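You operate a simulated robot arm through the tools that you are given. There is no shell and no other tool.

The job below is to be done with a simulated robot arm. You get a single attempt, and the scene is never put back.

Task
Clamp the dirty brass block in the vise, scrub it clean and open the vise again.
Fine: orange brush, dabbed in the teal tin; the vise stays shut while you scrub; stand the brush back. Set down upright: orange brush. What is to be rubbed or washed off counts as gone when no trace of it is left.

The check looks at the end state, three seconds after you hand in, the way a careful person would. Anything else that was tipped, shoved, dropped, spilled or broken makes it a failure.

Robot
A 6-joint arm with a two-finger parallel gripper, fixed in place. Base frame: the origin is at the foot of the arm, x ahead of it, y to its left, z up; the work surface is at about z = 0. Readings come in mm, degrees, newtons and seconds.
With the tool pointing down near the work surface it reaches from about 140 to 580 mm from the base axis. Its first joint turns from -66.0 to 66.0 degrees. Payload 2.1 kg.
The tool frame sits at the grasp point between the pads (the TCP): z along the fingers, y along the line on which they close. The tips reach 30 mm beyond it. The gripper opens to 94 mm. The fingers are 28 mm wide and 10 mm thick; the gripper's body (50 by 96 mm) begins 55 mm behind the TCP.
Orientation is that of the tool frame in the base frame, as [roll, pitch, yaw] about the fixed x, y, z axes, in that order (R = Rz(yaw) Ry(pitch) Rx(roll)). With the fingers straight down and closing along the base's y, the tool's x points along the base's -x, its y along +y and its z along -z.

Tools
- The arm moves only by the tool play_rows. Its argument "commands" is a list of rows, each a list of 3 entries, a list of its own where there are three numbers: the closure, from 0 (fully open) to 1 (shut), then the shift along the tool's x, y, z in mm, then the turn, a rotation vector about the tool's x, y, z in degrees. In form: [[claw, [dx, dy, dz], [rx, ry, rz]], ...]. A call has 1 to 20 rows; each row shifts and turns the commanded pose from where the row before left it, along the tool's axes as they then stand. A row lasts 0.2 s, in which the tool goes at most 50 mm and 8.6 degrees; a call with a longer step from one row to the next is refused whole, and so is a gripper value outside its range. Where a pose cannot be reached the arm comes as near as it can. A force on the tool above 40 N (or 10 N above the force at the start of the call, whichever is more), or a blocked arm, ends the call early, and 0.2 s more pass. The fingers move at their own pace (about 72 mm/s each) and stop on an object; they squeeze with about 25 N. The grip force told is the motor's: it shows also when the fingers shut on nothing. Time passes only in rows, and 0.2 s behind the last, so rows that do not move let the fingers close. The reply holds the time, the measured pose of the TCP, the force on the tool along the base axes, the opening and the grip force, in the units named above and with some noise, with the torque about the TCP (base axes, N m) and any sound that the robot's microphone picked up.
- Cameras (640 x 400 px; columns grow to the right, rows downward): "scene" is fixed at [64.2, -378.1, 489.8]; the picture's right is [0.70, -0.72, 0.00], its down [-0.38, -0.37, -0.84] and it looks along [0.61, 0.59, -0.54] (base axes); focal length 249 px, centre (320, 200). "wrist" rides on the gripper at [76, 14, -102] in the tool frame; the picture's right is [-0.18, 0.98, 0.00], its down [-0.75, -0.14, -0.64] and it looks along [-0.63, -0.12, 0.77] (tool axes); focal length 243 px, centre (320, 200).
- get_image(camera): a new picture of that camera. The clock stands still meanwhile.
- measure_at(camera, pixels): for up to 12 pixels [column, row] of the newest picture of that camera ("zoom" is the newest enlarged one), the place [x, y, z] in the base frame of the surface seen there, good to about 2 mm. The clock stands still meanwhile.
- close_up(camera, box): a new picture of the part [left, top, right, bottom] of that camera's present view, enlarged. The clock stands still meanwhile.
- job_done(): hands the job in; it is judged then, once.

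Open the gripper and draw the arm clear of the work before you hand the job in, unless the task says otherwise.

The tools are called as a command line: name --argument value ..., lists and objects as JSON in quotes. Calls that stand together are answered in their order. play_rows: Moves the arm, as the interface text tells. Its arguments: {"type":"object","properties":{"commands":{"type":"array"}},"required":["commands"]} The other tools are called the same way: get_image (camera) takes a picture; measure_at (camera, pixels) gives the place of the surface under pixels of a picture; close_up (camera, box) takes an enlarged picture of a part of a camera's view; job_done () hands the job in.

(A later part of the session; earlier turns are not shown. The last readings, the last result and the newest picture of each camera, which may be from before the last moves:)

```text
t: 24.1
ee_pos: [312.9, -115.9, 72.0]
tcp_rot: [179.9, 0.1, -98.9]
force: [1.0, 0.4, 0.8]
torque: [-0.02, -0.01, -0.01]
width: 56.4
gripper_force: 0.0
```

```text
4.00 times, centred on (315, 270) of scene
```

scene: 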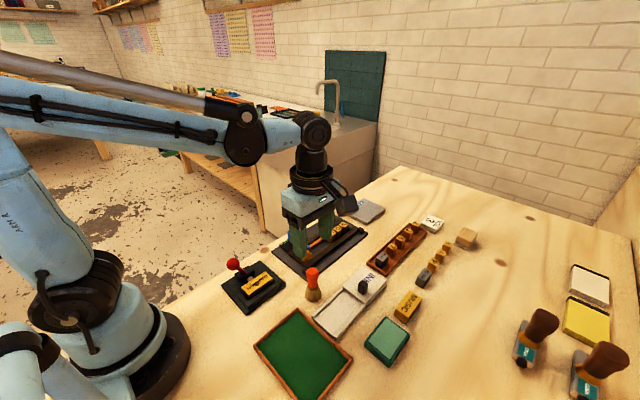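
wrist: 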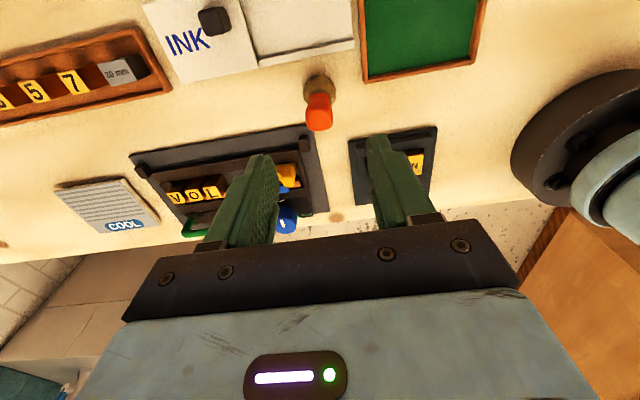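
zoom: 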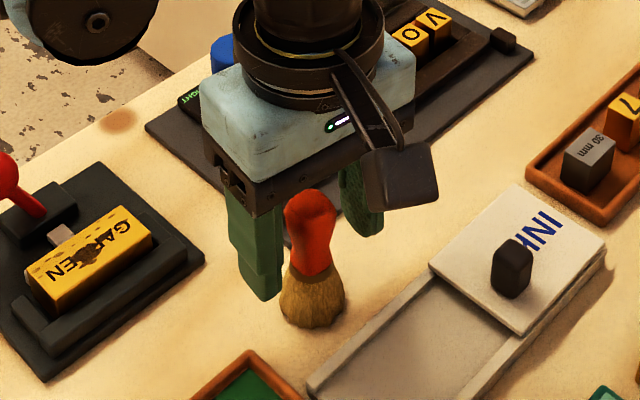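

The handle is centred between the pads. I close on it.

play_rows --commands '[[0.7, [0, 0, 0], [0, 0, 0]], [0.95, [0, 0, 0], [0, 0, 0]], [0.95, [0, 0, 0], [0, 0, 0]], [0.95, [0, 0, 0], [0, 0, 0]], [0.95, [0, 0, 0], [0, 0, 0]]]'

close_up --camera "wrist" --box '[200, 100, 440, 250]'

close_up --camera "scene" --box '[250, 220, 380, 320]'

```text
t: 25.2
ee_pos: [313.9, -116.2, 73.7]
tcp_rot: [179.9, 0.0, -98.9]
force: [-0.5, -0.5, 0.3]
torque: [0.03, -0.02, 0.0]
width: 28.9
gripper_force: 25.4
```

```text
2.67 times, centred on (320, 175) of wrist
```

zoom: 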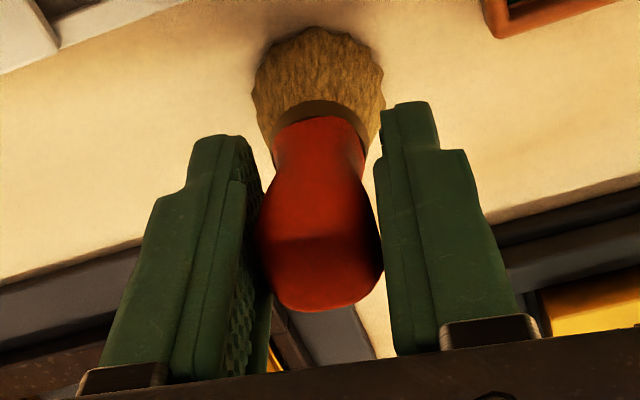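

```text
4.00 times, centred on (315, 270) of scene
```

zoom: 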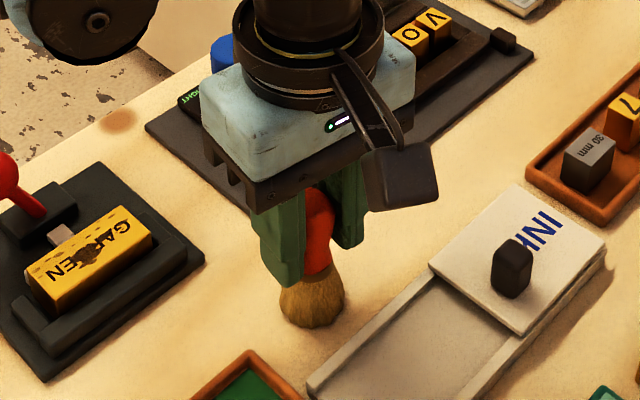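

Gripped at 28.9 mm. I lift the brush gently by 60 mm and look.

play_rows --commands '[[0.95, [0, 0, -5], [0, 0, 0]], [0.95, [0, 0, -15], [0, 0, 0]], [0.95, [0, 0, -20], [0, 0, 0]], [0.95, [0, 0, -20], [0, 0, 0]], [0.95, [0, 0, 0], [0, 0, 0]]]'

get_image --camera "wrist"

close_up --camera "scene" --box '[250, 200, 380, 320]'

```text
t: 26.4
ee_pos: [313.8, -116.7, 133.3]
tcp_rot: [179.9, 0.1, -98.9]
force: [-0.5, -0.4, -0.7]
torque: [0.02, -0.02, -0.02]
width: 28.8
gripper_force: 24.8
```

```text
taken
```

wrist: 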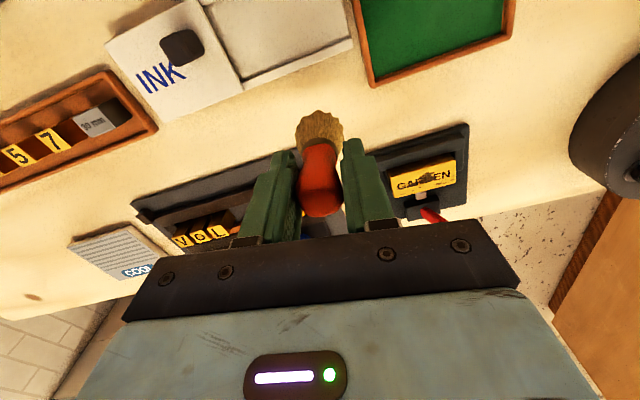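

```text
3.33 times, centred on (315, 260) of scene
```

zoom: 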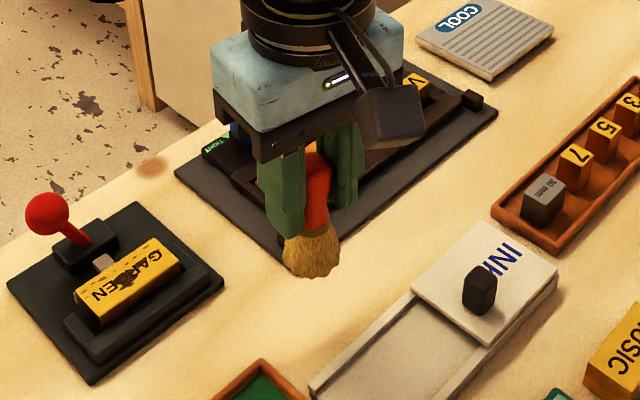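

The brush hangs upright in the grip, bottom about 73 mm below the TCP. I turn back to yaw −90°, and fly at height to above the teal tin.

play_rows --commands '[[0.95, [0, 0, -8], [0, 0, -4.5]], [0.95, [0, 0, -8], [0, 0, -4.5]], [0.95, [22, -2, 0], [0, 0, 0]], [0.95, [28, -3, 0], [0, 0, 0]], [0.95, [28, -3, 0], [0, 0, 0]], [0.95, [28, -3, 0], [0, 0, 0]], [0.95, [28, -3, 0], [0, 0, 0]], [0.95, [22, -3, 0], [0, 0, 0]], [0.95, [18, -2, 0], [0, 0, 0]], [0.95, [0, 0, 0], [0, 0, 0]]]'

get_image --camera "wrist"

get_image --camera "scene"

```text
t: 28.6
ee_pos: [330.9, -292.8, 147.7]
tcp_rot: [180.0, -0.1, -90.0]
force: [0.5, -0.3, 0.0]
torque: [-0.02, -0.01, -0.01]
width: 28.6
gripper_force: 25.4
```

```text
taken
```

wrist: 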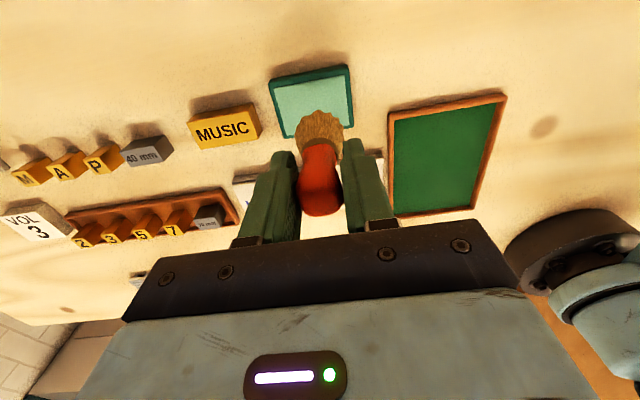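

```text
taken
```

scene: 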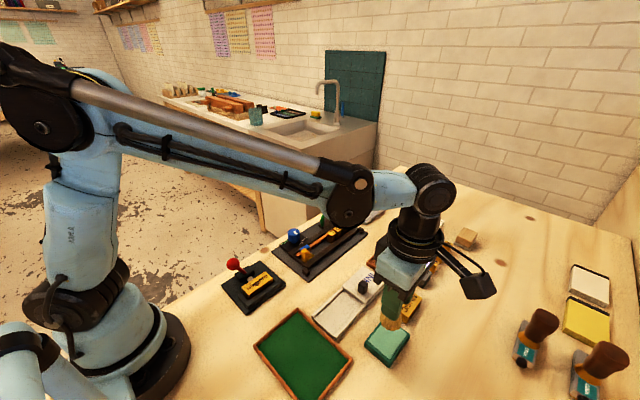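

The tin is at (312,100) in the wrist view under the brush. I zoom and measure its rim and the pad.

close_up --camera "wrist" --box '[255, 55, 375, 145]'

measure_at --camera "wrist" --pixels '[[277, 86], [283, 136], [345, 72], [350, 122], [310, 80], [310, 95], [290, 115], [340, 95], [322, 115], [320, 125]]'

close_up --camera "scene" --box '[340, 280, 440, 380]'

```text
4.44 times, centred on (315, 100) of wrist
```

zoom: 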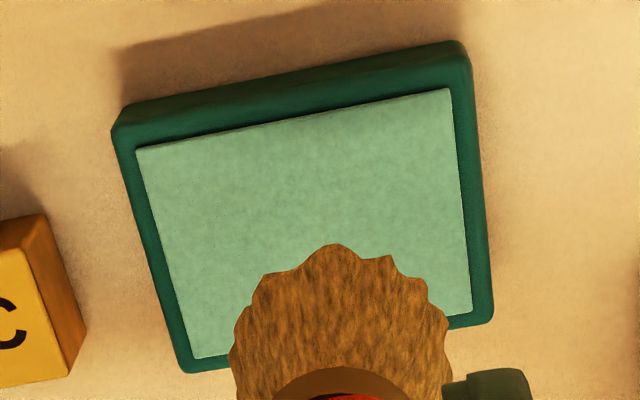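

```text
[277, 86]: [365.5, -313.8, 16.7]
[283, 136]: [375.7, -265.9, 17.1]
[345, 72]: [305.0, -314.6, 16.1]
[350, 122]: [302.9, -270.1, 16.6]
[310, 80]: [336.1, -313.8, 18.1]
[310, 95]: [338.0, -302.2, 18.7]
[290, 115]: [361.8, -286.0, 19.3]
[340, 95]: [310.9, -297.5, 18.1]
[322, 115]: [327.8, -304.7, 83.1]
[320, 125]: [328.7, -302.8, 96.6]
```

```text
4.00 times, centred on (390, 330) of scene
```

zoom: 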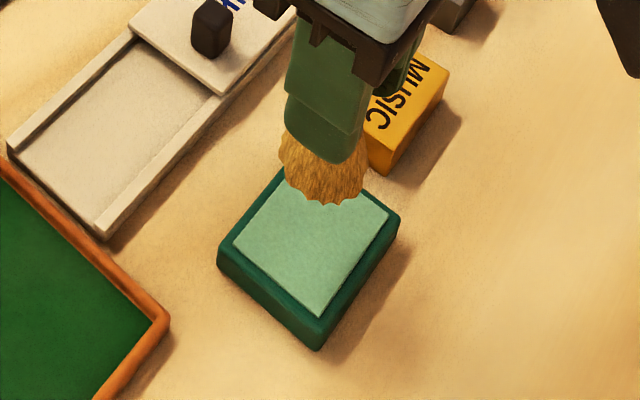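

The pad spans x≈304–368, y≈−315…−266, z≈18.5. I centre the brush over it and lower to about 5 mm above the pad.

play_rows --commands '[[0.95, [-2, -5, 0], [0, 0, 0]], [0.95, [0, 0, 20], [0, 0, 0]], [0.95, [0, 0, 20], [0, 0, 0]], [0.95, [0, 0, 10], [0, 0, 0]], [0.95, [0, 0, 0], [0, 0, 0]]]'

close_up --camera "scene" --box '[340, 280, 440, 380]'

close_up --camera "wrist" --box '[220, 55, 420, 205]'

```text
t: 29.9
ee_pos: [336.1, -287.6, 98.5]
tcp_rot: [179.9, 0.0, -89.9]
force: [-0.2, -0.1, -1.2]
torque: [-0.03, -0.01, 0.02]
width: 28.8
gripper_force: 25.3
```

```text
4.00 times, centred on (390, 330) of scene
```

zoom: 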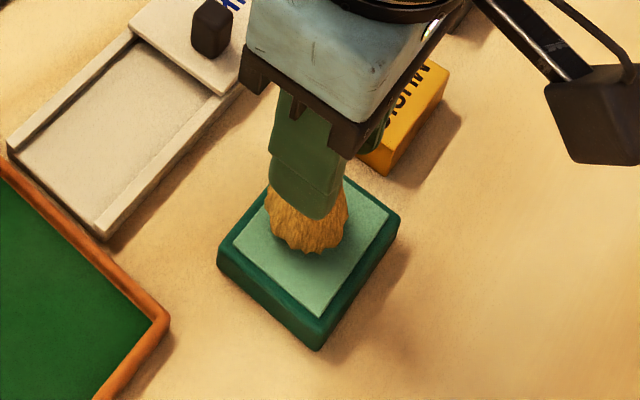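

```text
2.67 times, centred on (320, 130) of wrist
```

zoom: 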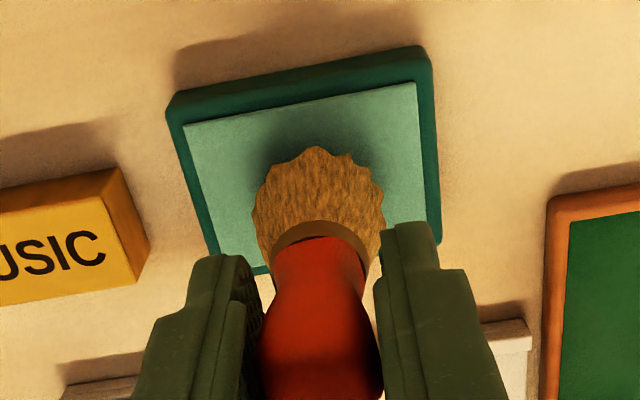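

Brush is a few mm above the pad. I lower in small steps to make contact.

play_rows --commands '[[0.95, [2.5, 0, 3], [0, 0, 0]], [0.95, [0, 0, 2], [0, 0, 0]], [0.95, [0, 0, 1], [0, 0, 0]], [0.95, [0, 0, 1], [0, 0, 0]], [0.95, [0, 0, 0], [0, 0, 0]]]'

close_up --camera "scene" --box '[340, 280, 440, 380]'

```text
t: 31.1
ee_pos: [337.0, -291.6, 92.1]
tcp_rot: [179.9, 0.0, -90.0]
force: [-1.6, -2.7, 19.5]
torque: [0.17, 0.0, 0.05]
width: 28.5
gripper_force: 25.1
```

```text
4.00 times, centred on (390, 330) of scene
```

zoom: 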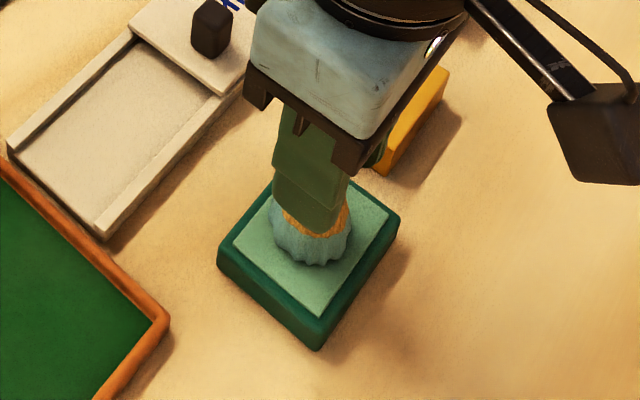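

The bristles turned teal — loaded, with 19 N contact. I lift off and fly back above the clamped block.

play_rows --commands '[[0.95, [0, 0, -6], [0, 0, 0]], [0.95, [0, 0, -15], [0, 0, 0]], [0.95, [0, 0, -20], [0, 0, 0]], [0.95, [0, 0, -20], [0, 0, 0]], [0.95, [-15, 5, 0], [0, 0, 0]], [0.95, [-25, 9.4, 0], [0, 0, 0]], [0.95, [-28, 10.5, 0], [0, 0, 0]], [0.95, [-28, 10.5, 0], [0, 0, 0]], [0.95, [-28, 10.5, 0], [0, 0, 0]], [0.95, [-28, 10.5, 0], [0, 0, 0]], [0.95, [-28, 10.5, 0], [0, 0, 0]], [0.95, [-28, 10.5, 0], [0, 0, 0]], [0.95, [-28, 10.5, 0], [0, 0, 0]], [0.95, [-24, 9.4, 0], [0, 0, 0]], [0.95, [-15, 5.7, 0], [0, 0, 0]], [0.95, [0, 0, 0], [0, 0, 0]]]'

get_image --camera "wrist"

get_image --camera "scene"

```text
t: 34.5
ee_pos: [233.0, -17.1, 152.8]
tcp_rot: [180.0, 0.1, -89.9]
force: [0.4, 0.2, 0.1]
torque: [0.02, -0.01, 0.02]
width: 28.7
gripper_force: 25.4
```

```text
taken
```

wrist: 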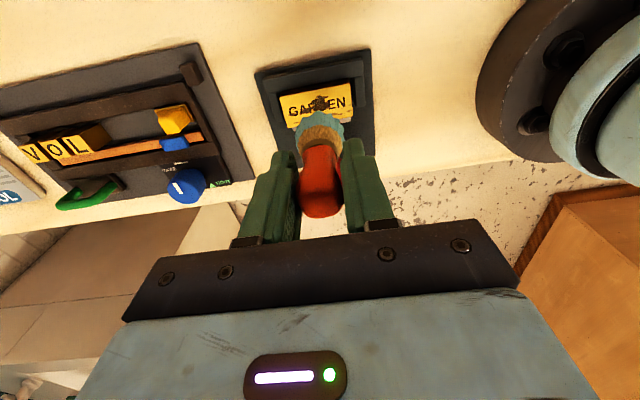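

```text
taken
```

scene: 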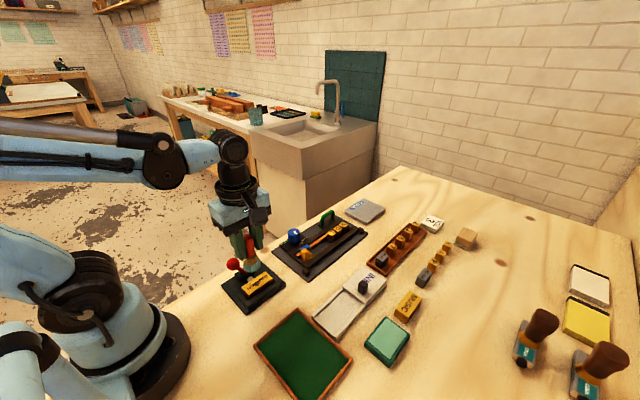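

The brush is loaded and steady in the grip; the vise is still shut. I centre over the block and lower to just above contact.

play_rows --commands '[[0.95, [0, 0, 20], [0, 0, 0]], [0.95, [0, 0, 15], [0, 0, 0]], [0.95, [0, 0, 8], [0, 0, 0]], [0.95, [0, 0, 0], [0, 0, 0]]]'

close_up --camera "scene" --box '[200, 220, 310, 310]'

close_up --camera "wrist" --box '[220, 55, 420, 205]'

```text
t: 35.5
ee_pos: [234.2, -16.3, 110.4]
tcp_rot: [179.9, 0.0, -89.9]
force: [-0.6, 0.1, -1.3]
torque: [0.0, 0.0, 0.0]
width: 28.7
gripper_force: 25.5
```

```text
4.44 times, centred on (255, 265) of scene
```

zoom: 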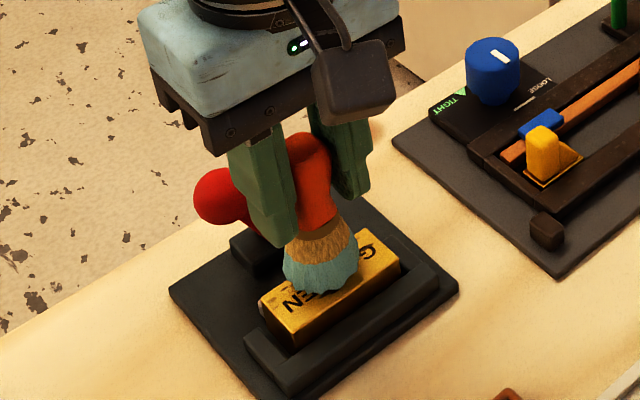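

```text
2.67 times, centred on (320, 130) of wrist
```

zoom: 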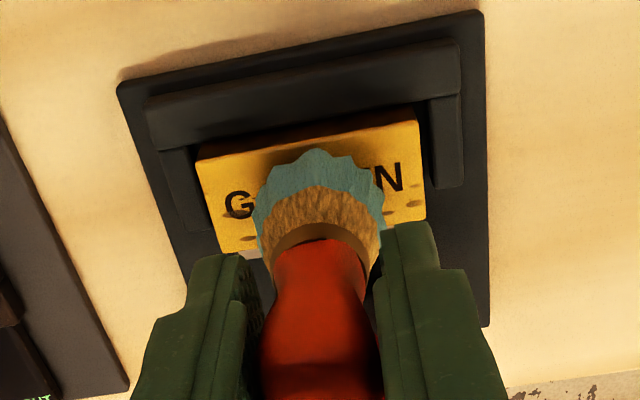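

The brush hangs ~5 mm over the block centre. I lower in 1 mm steps to a light contact.

play_rows --commands '[[0.95, [0, 0, 2], [0, 0, 0]], [0.95, [0, 0, 1], [0, 0, 0]], [0.95, [0, 0, 1], [0, 0, 0]], [0.95, [0, 0, 0], [0, 0, 0]]]'

```text
t: 36.5
ee_pos: [233.4, -14.2, 105.5]
tcp_rot: [179.9, 0.1, -90.0]
force: [0.0, 0.9, -0.1]
torque: [0.02, 0.01, 0.03]
width: 28.5
gripper_force: 25.0
```

play_rows --commands '[[0.95, [0, 0, 0.7], [0, 0, 0]], [0.95, [0, 0, 0], [0, 0, 0]]]'

```text
t: 37.0
ee_pos: [233.2, -16.2, 105.3]
tcp_rot: [179.9, 0.1, -89.8]
force: [-0.9, -0.3, -0.9]
torque: [0.04, -0.03, 0.01]
width: 28.8
gripper_force: 25.3
```

No contact yet (force ≈0 at z≈105). I go down another 1 mm in two steps.

play_rows --commands '[[0.95, [0, 0, 0.5], [0, 0, 0]], [0.95, [0, 0, 0.5], [0, 0, 0]], [0.95, [0, 0, 0], [0, 0, 0]]]'

```text
t: 37.9
ee_pos: [233.7, -16.2, 104.3]
tcp_rot: [180.0, 0.0, -89.8]
force: [-0.3, 0.2, 0.0]
torque: [0.02, 0.03, 0.05]
width: 28.6
gripper_force: 25.3
```

Still free of contact at z≈104.3; I lower another 1 mm in half steps.

play_rows --commands '[[0.95, [0, 0, 0.5], [0, 0, 0]], [0.95, [0, 0, 0.5], [0, 0, 0]], [0.95, [0, 0, 0], [0, 0, 0]]]'

```text
t: 38.6
ee_pos: [233.8, -15.8, 103.8]
tcp_rot: [179.9, 0.2, -89.9]
force: [-2.0, 0.1, 6.9]
torque: [0.15, 0.04, 0.0]
width: 28.3
gripper_force: 24.8
```

Contact at 6.9 N. I scrub along the block's length (tool y), ±22 mm.

play_rows --commands '[[0.95, [0, -5.5, 0], [0, 0, 0]], [0.95, [0, -5.5, 0], [0, 0, 0]], [0.95, [0, -5.5, 0], [0, 0, 0]], [0.95, [0, -5.5, 0], [0, 0, 0]], [0.95, [0, 5.5, 0], [0, 0, 0]], [0.95, [0, 5.5, 0], [0, 0, 0]], [0.95, [0, 5.5, 0], [0, 0, 0]], [0.95, [0, 5.5, 0], [0, 0, 0]], [0.95, [0, 5.5, 0], [0, 0, 0]], [0.95, [0, 5.5, 0], [0, 0, 0]], [0.95, [0, 5.5, 0], [0, 0, 0]], [0.95, [0, 5.5, 0], [0, 0, 0]], [0.95, [0, 0, 0], [0, 0, 0]]]'

close_up --camera "scene" --box '[200, 220, 310, 310]'

close_up --camera "wrist" --box '[220, 55, 420, 205]'

```text
t: 41.5
ee_pos: [209.8, -14.8, 104.2]
tcp_rot: [179.9, -0.1, -89.9]
force: [1.0, 0.3, 1.2]
torque: [0.04, -0.04, -0.03]
width: 28.6
gripper_force: 25.5
```

```text
4.44 times, centred on (255, 265) of scene
```

zoom: 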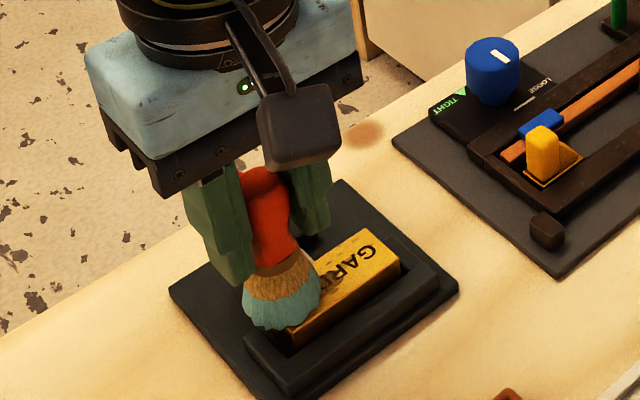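

```text
2.67 times, centred on (320, 130) of wrist
```

zoom: 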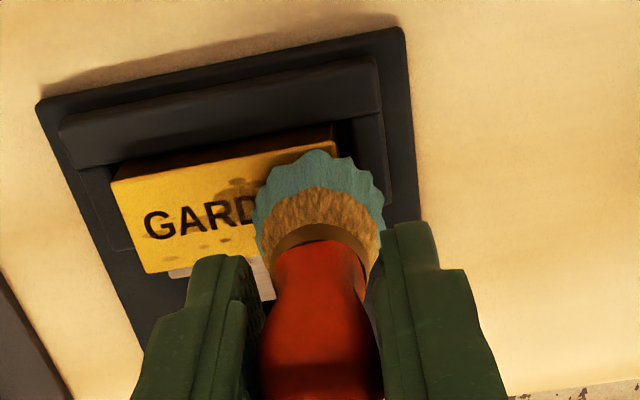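

The stain fades with the stroke. I press 0.5 mm more and continue full strokes, shifting sideways between passes.

play_rows --commands '[[0.95, [0, -1, 0.5], [0, 0, 0]], [0.95, [0, -6, 0], [0, 0, 0]], [0.95, [0, -6, 0], [0, 0, 0]], [0.95, [0, -6, 0], [0, 0, 0]], [0.95, [0, -6, 0], [0, 0, 0]], [0.95, [0, -6, 0], [0, 0, 0]], [0.95, [0, -6, 0], [0, 0, 0]], [0.95, [0, -6, 0], [0, 0, 0]], [0.95, [0, -4, 0], [0, 0, 0]], [0.95, [-4, 0, 0], [0, 0, 0]], [0.95, [0, 6, 0], [0, 0, 0]], [0.95, [0, 6, 0], [0, 0, 0]], [0.95, [0, 6, 0], [0, 0, 0]], [0.95, [0, 6, 0], [0, 0, 0]], [0.95, [0, 6, 0], [0, 0, 0]], [0.95, [0, 6, 0], [0, 0, 0]], [0.95, [0, 6, 0], [0, 0, 0]], [0.95, [0, 4, 0], [0, 0, 0]], [0.95, [0, 0, 0], [0, 0, 0]]]'

close_up --camera "wrist" --box '[220, 55, 420, 205]'

```text
t: 45.5
ee_pos: [212.7, -11.4, 102.4]
tcp_rot: [179.8, -0.1, -89.9]
force: [0.2, 1.0, -0.1]
torque: [0.03, -0.01, 0.01]
width: 28.5
gripper_force: 24.8
```

```text
2.67 times, centred on (320, 130) of wrist
```

zoom: 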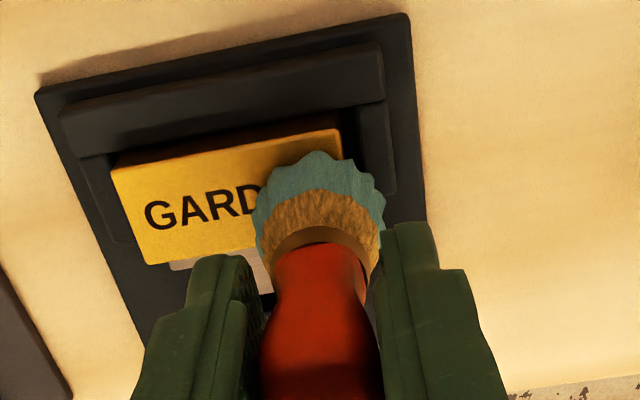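

The visible part is clean already. I do another round over the −y side with slightly more pressure before inspecting.

play_rows --commands '[[0.95, [0, -1, 0.7], [0, 0, 0]], [0.95, [0, -6, 0], [0, 0, 0]], [0.95, [0, -6, 0], [0, 0, 0]], [0.95, [0, -6, 0], [0, 0, 0]], [0.95, [0, -6, 0], [0, 0, 0]], [0.95, [0, -6, 0], [0, 0, 0]], [0.95, [0, -6, 0], [0, 0, 0]], [0.95, [0, -6, 0], [0, 0, 0]], [0.95, [5, -2, 0], [0, 0, 0]], [0.95, [4, 0, 0], [0, 0, 0]], [0.95, [0, 6, 0], [0, 0, 0]], [0.95, [0, 6, 0], [0, 0, 0]], [0.95, [0, 6, 0], [0, 0, 0]], [0.95, [0, 6, 0], [0, 0, 0]], [0.95, [0, 6, 0], [0, 0, 0]], [0.95, [0, 6, 0], [0, 0, 0]], [0.95, [0, 6, 0], [0, 0, 0]], [0.95, [0, 4, 0], [0, 0, 0]], [0.95, [0, 0, 0], [0, 0, 0]]]'

close_up --camera "wrist" --box '[220, 55, 420, 205]'

close_up --camera "scene" --box '[200, 220, 310, 310]'

```text
t: 49.5
ee_pos: [210.3, -21.7, 101.0]
tcp_rot: [179.9, 0.0, -89.9]
force: [3.9, -1.2, 11.9]
torque: [0.12, -0.18, -0.05]
width: 28.5
gripper_force: 24.7
```

```text
2.67 times, centred on (320, 130) of wrist
```

zoom: 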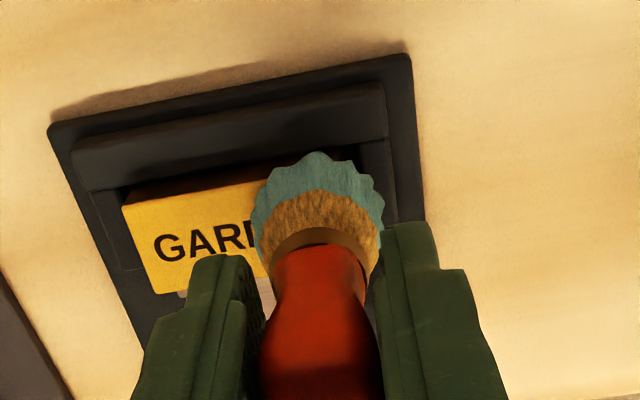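

```text
4.44 times, centred on (255, 265) of scene
```

zoom: 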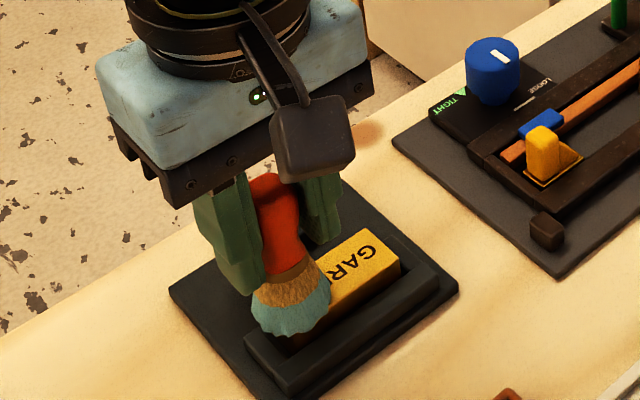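

Force 12 N at this end. I lift off and inspect both the block and the brush in the grip.

play_rows --commands '[[0.95, [0, -2, -4], [0, 0, 0]], [0.95, [0, 0, -15], [0, 0, 0]], [0.95, [0, 0, -20], [0, 0, 0]], [0.95, [15, -20, -20], [0, 0, 0]], [0.95, [30, -25, -10], [0, 0, 0]], [0.95, [30, -25, 0], [0, 0, 0]], [0.95, [0, 0, 0], [0, 0, 0]]]'

get_image --camera "wrist"

close_up --camera "scene" --box '[215, 245, 285, 310]'

close_up --camera "scene" --box '[220, 180, 340, 290]'

```text
t: 51.0
ee_pos: [284.6, -96.3, 171.7]
tcp_rot: [179.9, -0.1, -89.9]
force: [-0.4, -0.1, -0.2]
torque: [0.0, 0.01, 0.0]
width: 28.8
gripper_force: 24.8
```

```text
taken
```

wrist: 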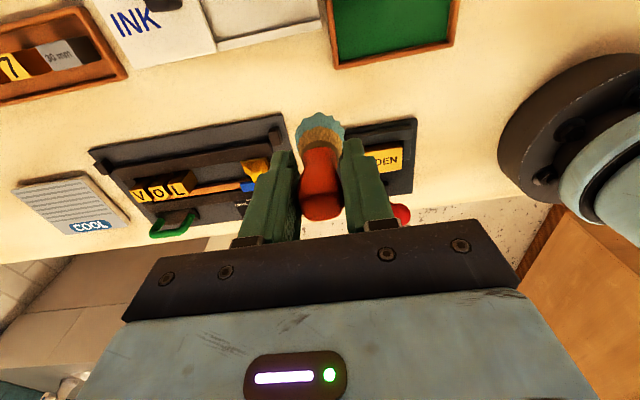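

```text
6.15 times, centred on (250, 278) of scene
```

zoom: 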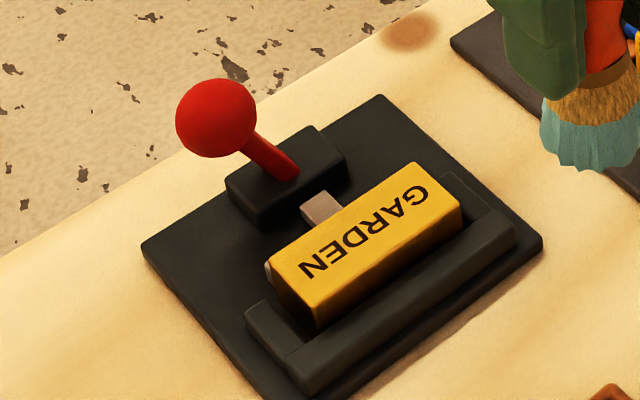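

```text
3.64 times, centred on (280, 235) of scene
```

zoom: 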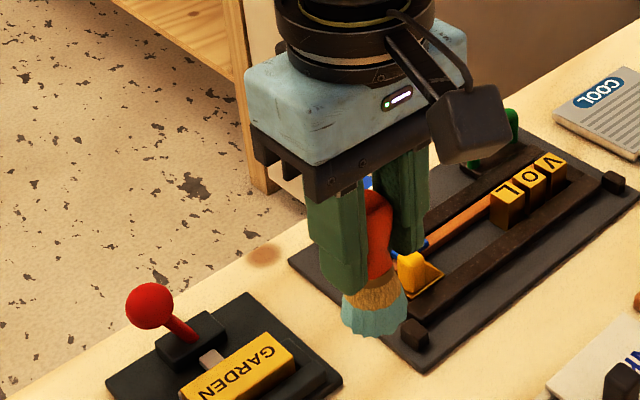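

From the scene camera the block looks clean. I move so that the wrist camera looks straight down on the block for a careful inspection.

play_rows --commands '[[0.95, [-24.2, 8.9, -1], [0, 0, 0]], [0.95, [-24.2, 8.9, -1], [0, 0, 0]], [0.95, [-24.2, 8.9, -1], [0, 0, 0]], [0.95, [-24.2, 8.9, 0], [0, 0, 0]], [0.95, [-24.2, 8.9, 0], [0, 0, 0]], [0.95, [0, 0, 0], [0, 0, 0]]]'

close_up --camera "wrist" --box '[270, 20, 370, 90]'

close_up --camera "wrist" --box '[220, 10, 420, 210]'

```text
t: 52.5
ee_pos: [238.7, 23.2, 174.0]
tcp_rot: [179.9, 0.0, -89.9]
force: [-0.9, 0.8, -0.7]
torque: [0.0, 0.02, 0.02]
width: 28.5
gripper_force: 25.4
```

```text
5.71 times, centred on (320, 55) of wrist
```

zoom: 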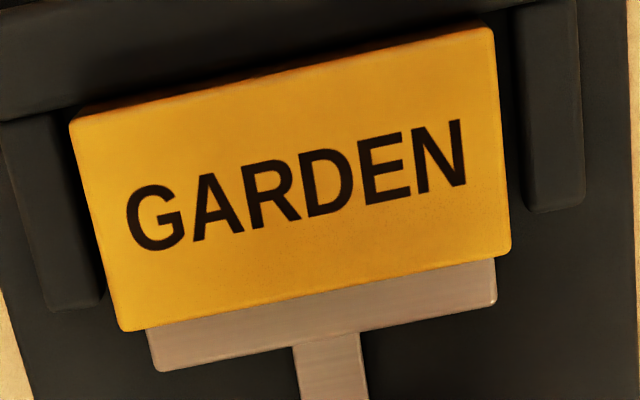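

```text
2.00 times, centred on (320, 110) of wrist
```

zoom: 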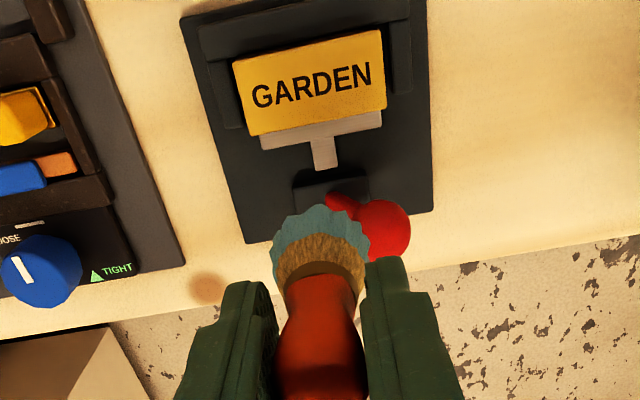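

The top looks clean; I enlarge further the spots where stains were, to rule out faint traces.

close_up --camera "wrist" --box '[315, 35, 360, 75]'

close_up --camera "wrist" --box '[275, 40, 320, 80]'

```text
10.00 times, centred on (338, 55) of wrist
```

zoom: 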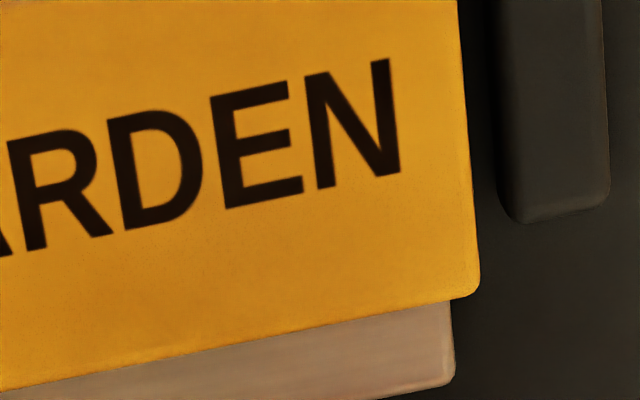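

```text
10.00 times, centred on (298, 60) of wrist
```

zoom: 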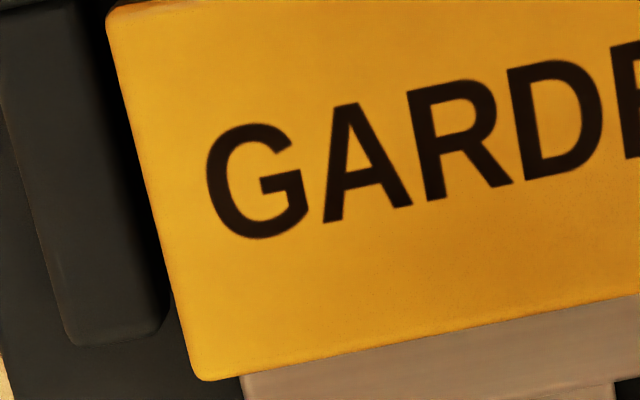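

The block looks clean, but there may be very faint speckle near the +y edge, so I do another few passes there to be sure. First back over the block.

play_rows --commands '[[0.95, [18, 2, 5], [0, 0, 0]], [0.95, [16, 2, 15], [0, 0, 0]], [0.95, [0, 0, 20], [0, 0, 0]], [0.95, [0, 0, 15], [0, 0, 0]], [0.95, [0, 0, 10], [0, 0, 0]], [0.95, [0, 0, 2], [0, 0, 0]], [0.95, [0, 0, 0], [0, 0, 0]]]'

```text
t: 54.0
ee_pos: [234.5, -8.9, 106.9]
tcp_rot: [-180.0, 0.0, -89.9]
force: [0.2, 0.3, -0.1]
torque: [0.02, 0.02, 0.04]
width: 28.5
gripper_force: 25.4
```

No contact yet at z≈107; I lower in small steps until the force shows.

play_rows --commands '[[0.95, [0, 0, 1], [0, 0, 0]], [0.95, [0, 0, 1], [0, 0, 0]], [0.95, [0, 0, 0.7], [0, 0, 0]], [0.95, [0, 0, 0.7], [0, 0, 0]], [0.95, [0, 0, 0], [0, 0, 0]]]'

```text
t: 55.2
ee_pos: [233.9, -9.7, 103.5]
tcp_rot: [179.8, 0.0, -89.9]
force: [0.1, -0.2, -0.3]
torque: [0.01, -0.03, 0.0]
width: 28.3
gripper_force: 25.6
```

Still no force at z≈103.5; I continue lowering by half millimetres.

play_rows --commands '[[0.95, [0, 0, 0.5], [0, 0, 0]], [0.95, [0, 0, 0.5], [0, 0, 0]], [0.95, [0, 0, 0.5], [0, 0, 0]], [0.95, [0, 0, 0], [0, 0, 0]]]'

```text
t: 56.2
ee_pos: [234.1, -9.8, 103.0]
tcp_rot: [179.9, 0.1, -89.9]
force: [0.2, 0.4, 0.9]
torque: [0.0, 0.02, 0.02]
width: 28.5
gripper_force: 25.3
```

Light contact starts around z≈102.5; I press 0.7 mm more and stroke along the length on the +y half.

play_rows --commands '[[0.95, [0, 0, 0.7], [0, 0, 0]], [0.95, [0, -6, 0], [0, 0, 0]], [0.95, [0, -6, 0], [0, 0, 0]], [0.95, [0, -6, 0], [0, 0, 0]], [0.95, [0, -6, 0], [0, 0, 0]], [0.95, [0, 6, 0], [0, 0, 0]], [0.95, [0, 6, 0], [0, 0, 0]], [0.95, [0, 6, 0], [0, 0, 0]], [0.95, [0, 6, 0], [0, 0, 0]], [0.95, [0, 6, 0], [0, 0, 0]], [0.95, [0, 6, 0], [0, 0, 0]], [0.95, [0, 6, 0], [0, 0, 0]], [0.95, [0, 6, 0], [0, 0, 0]], [0.95, [0, 0, 0], [0, 0, 0]]]'

```text
t: 59.2
ee_pos: [210.7, -8.8, 100.8]
tcp_rot: [180.0, 0.0, -90.0]
force: [4.2, -1.1, 13.5]
torque: [-0.03, -0.22, -0.01]
width: 28.5
gripper_force: 25.2
```

Contact now 13 N at the −x end. I stroke back with a 4 mm shift toward the +y edge, then return over the middle.

play_rows --commands '[[0.95, [-4, 0, 0], [0, 0, 0]], [0.95, [0, -6, 0], [0, 0, 0]], [0.95, [0, -6, 0], [0, 0, 0]], [0.95, [0, -6, 0], [0, 0, 0]], [0.95, [0, -6, 0], [0, 0, 0]], [0.95, [0, -6, 0], [0, 0, 0]], [0.95, [0, -6, 0], [0, 0, 0]], [0.95, [0, -6, 0], [0, 0, 0]], [0.95, [0, -4, 0], [0, 0, 0]], [0.95, [5, 0, 0], [0, 0, 0]], [0.95, [5, 0, 0], [0, 0, 0]], [0.95, [0, 6, 0], [0, 0, 0]], [0.95, [0, 6, 0], [0, 0, 0]], [0.95, [0, 6, 0], [0, 0, 0]], [0.95, [0, 6, 0], [0, 0, 0]], [0.95, [0, 6, 0], [0, 0, 0]], [0.95, [0, 6, 0], [0, 0, 0]], [0.95, [0, 6, 0], [0, 0, 0]], [0.95, [0, 0, 0], [0, 0, 0]]]'

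```text
t: 63.2
ee_pos: [215.5, -15.9, 102.6]
tcp_rot: [179.9, 0.0, -90.0]
force: [-0.1, 0.2, -0.6]
torque: [0.01, -0.01, -0.01]
width: 28.7
gripper_force: 25.3
```

Contact got lost again here (force ≈0). I press 0.8 mm more and make one more there-and-back over the middle and −y side.

play_rows --commands '[[0.95, [0, 0, 0.8], [0, 0, 0]], [0.95, [0, -6, 0], [0, 0, 0]], [0.95, [0, -6, 0], [0, 0, 0]], [0.95, [0, -6, 0], [0, 0, 0]], [0.95, [0, -6, 0], [0, 0, 0]], [0.95, [0, -6, 0], [0, 0, 0]], [0.95, [0, -6, 0], [0, 0, 0]], [0.95, [0, -6, 0], [0, 0, 0]], [0.95, [5, 0, 0], [0, 0, 0]], [0.95, [0, 6, 0], [0, 0, 0]], [0.95, [0, 6, 0], [0, 0, 0]], [0.95, [0, 6, 0], [0, 0, 0]], [0.95, [0, 6, 0], [0, 0, 0]], [0.95, [0, 6, 0], [0, 0, 0]], [0.95, [0, 6, 0], [0, 0, 0]], [0.95, [0, 6, 0], [0, 0, 0]], [0.95, [0, 0, 0], [0, 0, 0]]]'

close_up --camera "scene" --box '[200, 220, 310, 310]'

```text
t: 66.8
ee_pos: [215.7, -21.5, 98.9]
tcp_rot: [179.9, 0.0, -89.9]
force: [0.1, -0.4, -0.4]
torque: [0.0, 0.01, 0.02]
width: 28.4
gripper_force: 25.2
```

```text
4.44 times, centred on (255, 265) of scene
```

zoom: 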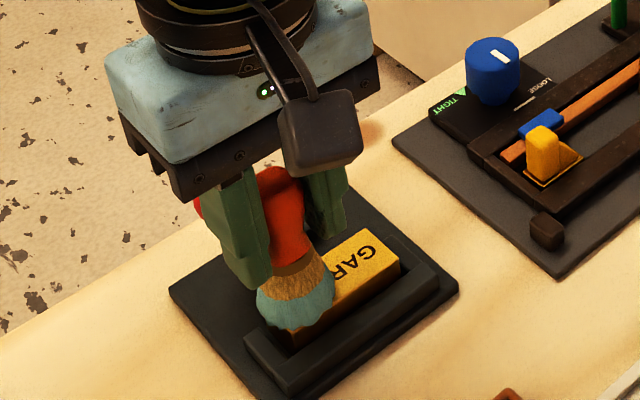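

Measured z is now 98.9 with no force — the brush may have slid up in the grip. I lift off and check both the block and the brush.

play_rows --commands '[[0.95, [0, 0, -5], [0, 0, 0]], [0.95, [0, 0, -20], [0, 0, 0]], [0.95, [0, 0, -25], [0, 0, 0]], [0.95, [-15, -8, -25], [0, 0, 0]], [0.95, [-20, -8, 0], [0, 0, 0]], [0.95, [-10, -4, 0], [0, 0, 0]], [0.95, [0, 0, 0], [0, 0, 0]]]'

get_image --camera "wrist"

close_up --camera "wrist" --box '[270, 20, 370, 90]'

close_up --camera "scene" --box '[200, 190, 310, 310]'

```text
t: 68.5
ee_pos: [234.8, 24.9, 175.7]
tcp_rot: [179.9, 0.0, -89.9]
force: [0.5, -0.1, -0.4]
torque: [0.03, -0.03, -0.01]
width: 28.4
gripper_force: 24.9
```

```text
taken
```

wrist: 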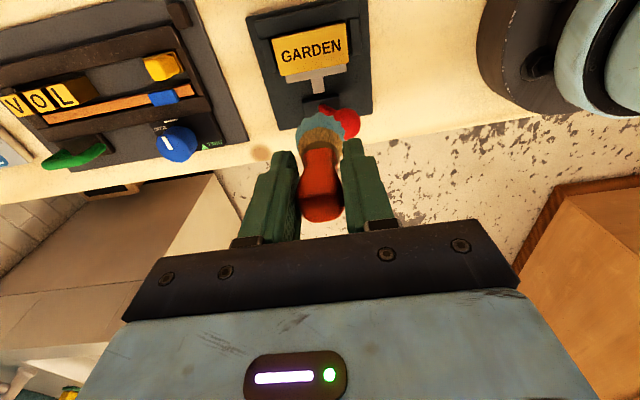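

```text
5.71 times, centred on (320, 55) of wrist
```

zoom: 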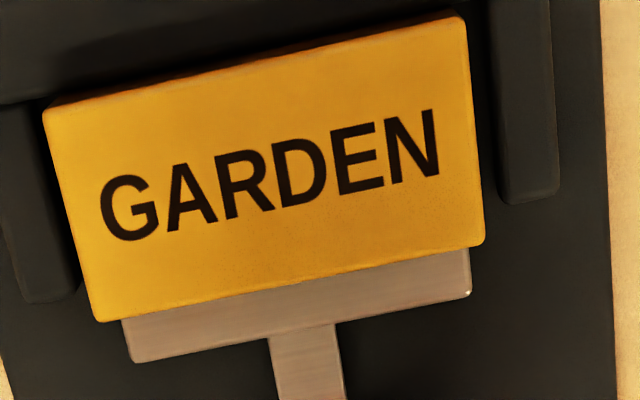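

```text
3.33 times, centred on (255, 250) of scene
```

zoom: 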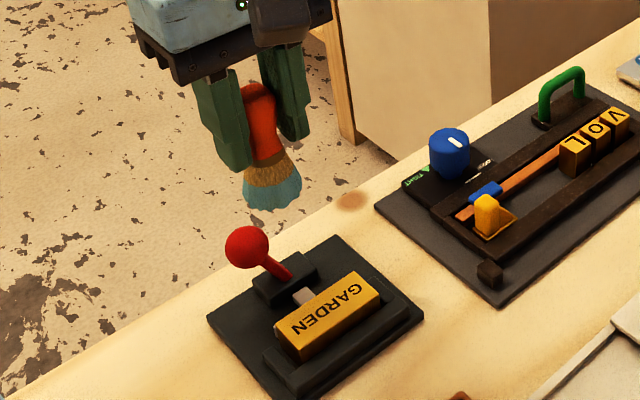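

The block looks spotless. I check the finest zoom once more in the former stain areas and measure how the brush sits in the grip.

close_up --camera "wrist" --box '[312, 42, 348, 72]'

close_up --camera "wrist" --box '[272, 30, 320, 80]'

close_up --camera "wrist" --box '[250, 95, 400, 235]'

close_up --camera "scene" --box '[240, 200, 300, 260]'

```text
13.33 times, centred on (330, 57) of wrist
```

zoom: 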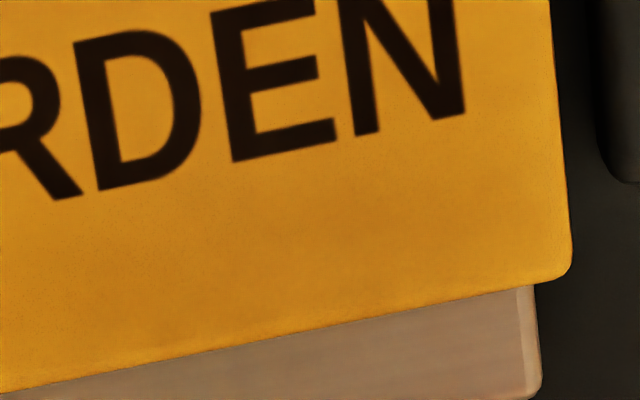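

```text
8.00 times, centred on (296, 55) of wrist
```

zoom: 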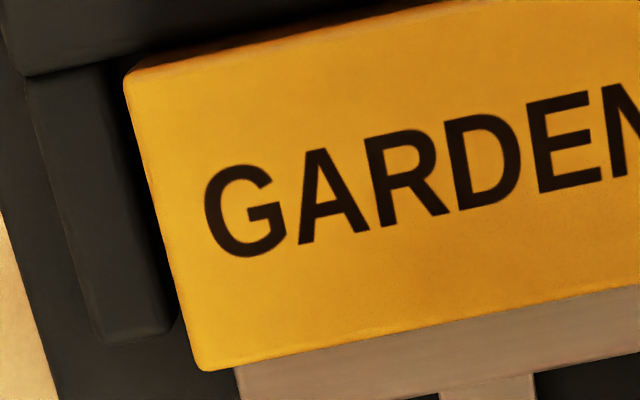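

```text
2.86 times, centred on (325, 165) of wrist
```

zoom: 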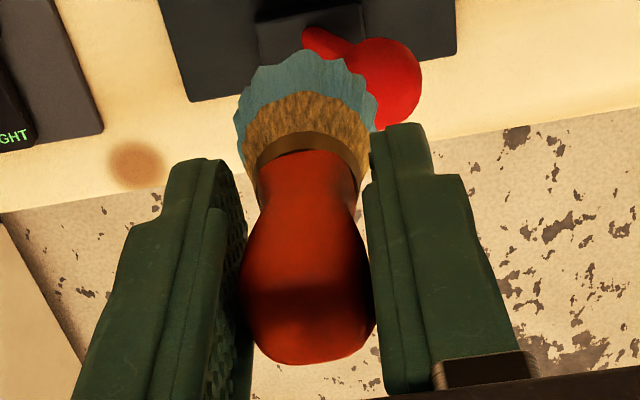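

```text
6.67 times, centred on (270, 230) of scene
```

zoom: 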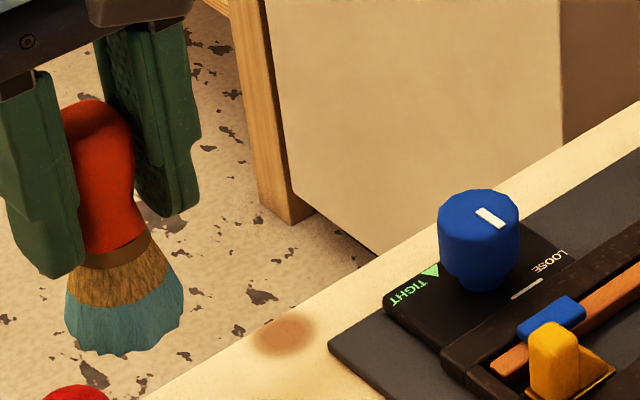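

No stain left; the brush has only slid up ~4 mm in the grip, still upright. I bring it back above its original place near (313.5, −116), restoring the 9° yaw.

play_rows --commands '[[0.95, [20, -11, 0], [0, 0, 0]], [0.95, [25, -14, 0], [0, 0, 0]], [0.95, [25, -14, 0], [0, 0, 0]], [0.95, [25, -14, 0], [0, 0, 0]], [0.95, [25, -14, 0], [0, 0, 0]], [0.95, [20.9, -11.7, 0], [0, 0, 0]], [0.95, [0, 0, 10], [0, 0, 4.5]], [0.95, [0, 0, 20], [0, 0, 4.5]], [0.95, [0, 0, 20], [0, 0, 0]], [0.95, [0, 0, 0], [0, 0, 0]]]'

close_up --camera "scene" --box '[250, 200, 380, 320]'

get_image --camera "wrist"

```text
t: 70.7
ee_pos: [313.3, -115.1, 125.6]
tcp_rot: [179.8, 0.0, -98.9]
force: [0.4, -0.4, -0.5]
torque: [-0.02, 0.0, 0.03]
width: 28.5
gripper_force: 24.9
```

```text
3.33 times, centred on (315, 260) of scene
```

zoom: 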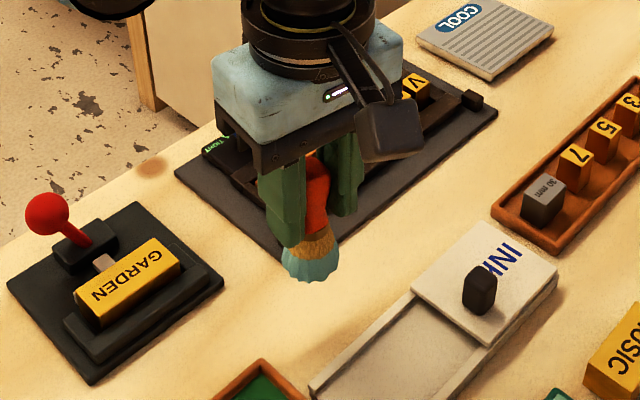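

```text
taken
```

wrist: 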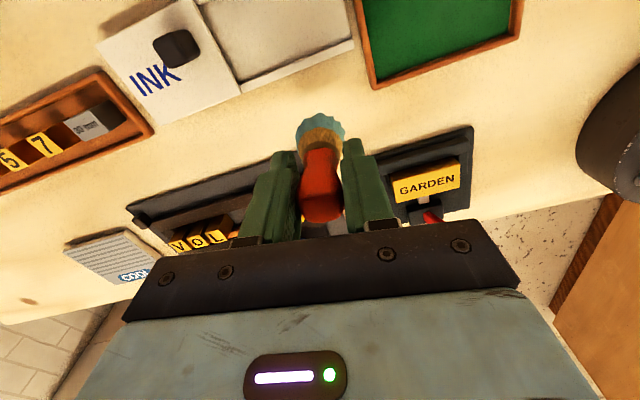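

The brush is above its old spot. I lower to a few mm above the table.

play_rows --commands '[[0.95, [0, 0, 15], [0, 0, 0]], [0.95, [0, 0, 15], [0, 0, 0]], [0.95, [0, 0, 12], [0, 0, 0]], [0.95, [0, 0, 6], [0, 0, 0]], [0.95, [0, 0, 0], [0, 0, 0]]]'

close_up --camera "scene" --box '[280, 255, 350, 315]'

```text
t: 71.8
ee_pos: [313.7, -114.9, 78.7]
tcp_rot: [179.9, 0.1, -99.0]
force: [0.2, 0.5, -1.1]
torque: [0.01, 0.0, 0.02]
width: 28.5
gripper_force: 25.1
```

```text
6.67 times, centred on (315, 285) of scene
```

zoom: 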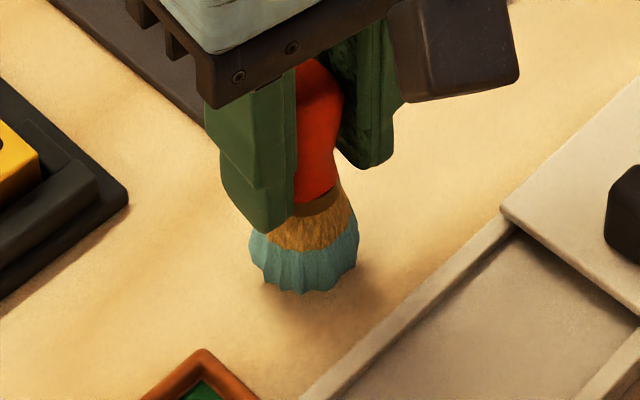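

The bristles are close above the table. I lower in small steps and watch for contact.

play_rows --commands '[[0.95, [0, 0, 2], [0, 0, 0]], [0.95, [0, 0, 2], [0, 0, 0]], [0.95, [0, 0, 1], [0, 0, 0]], [0.95, [0, 0, 1], [0, 0, 0]], [0.95, [0, 0, 0], [0, 0, 0]]]'

```text
t: 73.0
ee_pos: [312.4, -116.2, 71.4]
tcp_rot: [179.9, -0.1, -99.0]
force: [0.4, -0.4, -1.0]
torque: [-0.06, 0.0, 0.0]
width: 28.3
gripper_force: 24.9
```

No contact yet at z≈71.4; I lower further in 0.7 mm steps.

play_rows --commands '[[0.95, [0, 0, 0.7], [0, 0, 0]], [0.95, [0, 0, 0.7], [0, 0, 0]], [0.95, [0, 0, 0.7], [0, 0, 0]], [0.95, [0, 0, 0], [0, 0, 0]]]'

close_up --camera "scene" --box '[280, 255, 350, 315]'

```text
t: 74.0
ee_pos: [313.5, -115.9, 68.5]
tcp_rot: [179.9, 0.0, -98.9]
force: [-0.4, -1.2, 0.0]
torque: [0.02, -0.02, 0.01]
width: 28.5
gripper_force: 25.2
```

```text
6.67 times, centred on (315, 285) of scene
```

zoom: 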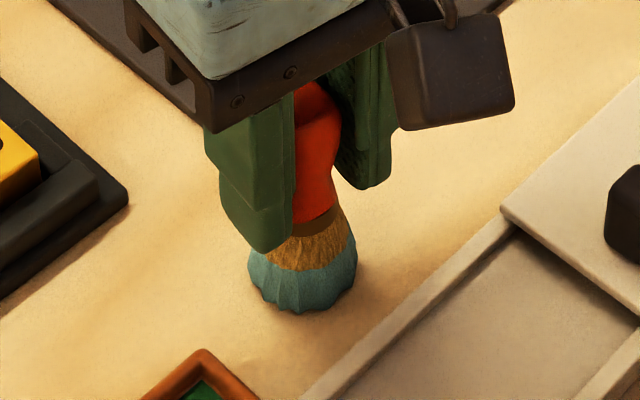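

Nearly touching (bristle edge at row ≈313 versus 316 originally). I lower another 1 mm in half steps.

play_rows --commands '[[0.95, [0, 0, 0.5], [0, 0, 0]], [0.95, [0, 0, 0.5], [0, 0, 0]], [0.95, [0, 0, 0], [0, 0, 0]]]'

```text
t: 74.8
ee_pos: [313.9, -116.1, 67.9]
tcp_rot: [179.8, 0.1, -99.0]
force: [-1.5, 1.7, 26.2]
torque: [0.46, -0.12, 0.03]
width: 28.5
gripper_force: 24.7
```

Contact: 26 N, at one edge of the bristles. I back off 0.6 mm to unload before releasing.

play_rows --commands '[[0.95, [0, 0, -0.5], [0, 0, 0]], [0.95, [0, 0, 0], [0, 0, 0]]]'

close_up --camera "scene" --box '[280, 255, 350, 315]'

close_up --camera "wrist" --box '[220, 80, 420, 230]'

```text
t: 75.5
ee_pos: [312.5, -116.9, 69.1]
tcp_rot: [179.9, -0.1, -98.9]
force: [0.2, -0.2, -0.1]
torque: [0.01, -0.02, 0.03]
width: 28.5
gripper_force: 25.0
```

```text
6.67 times, centred on (315, 285) of scene
```

zoom: 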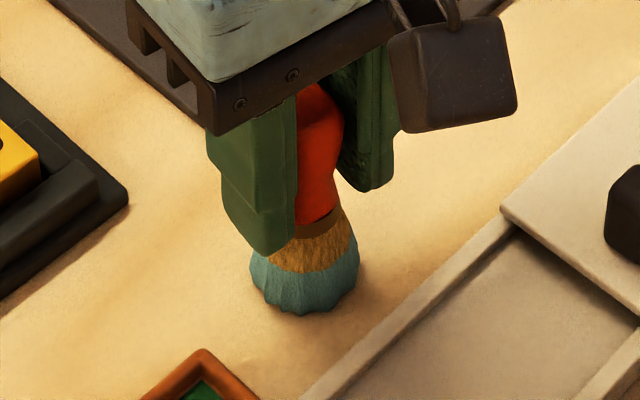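

```text
2.67 times, centred on (320, 155) of wrist
```

zoom: 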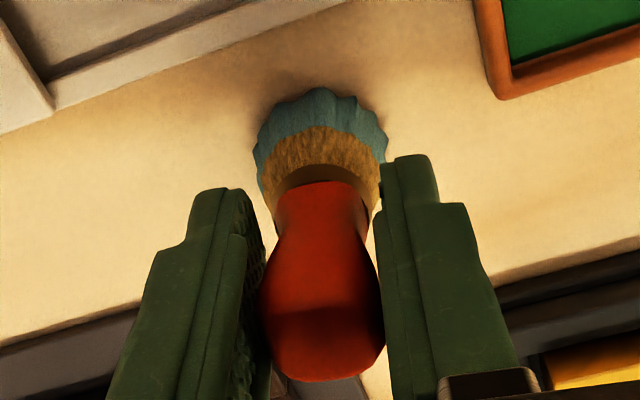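

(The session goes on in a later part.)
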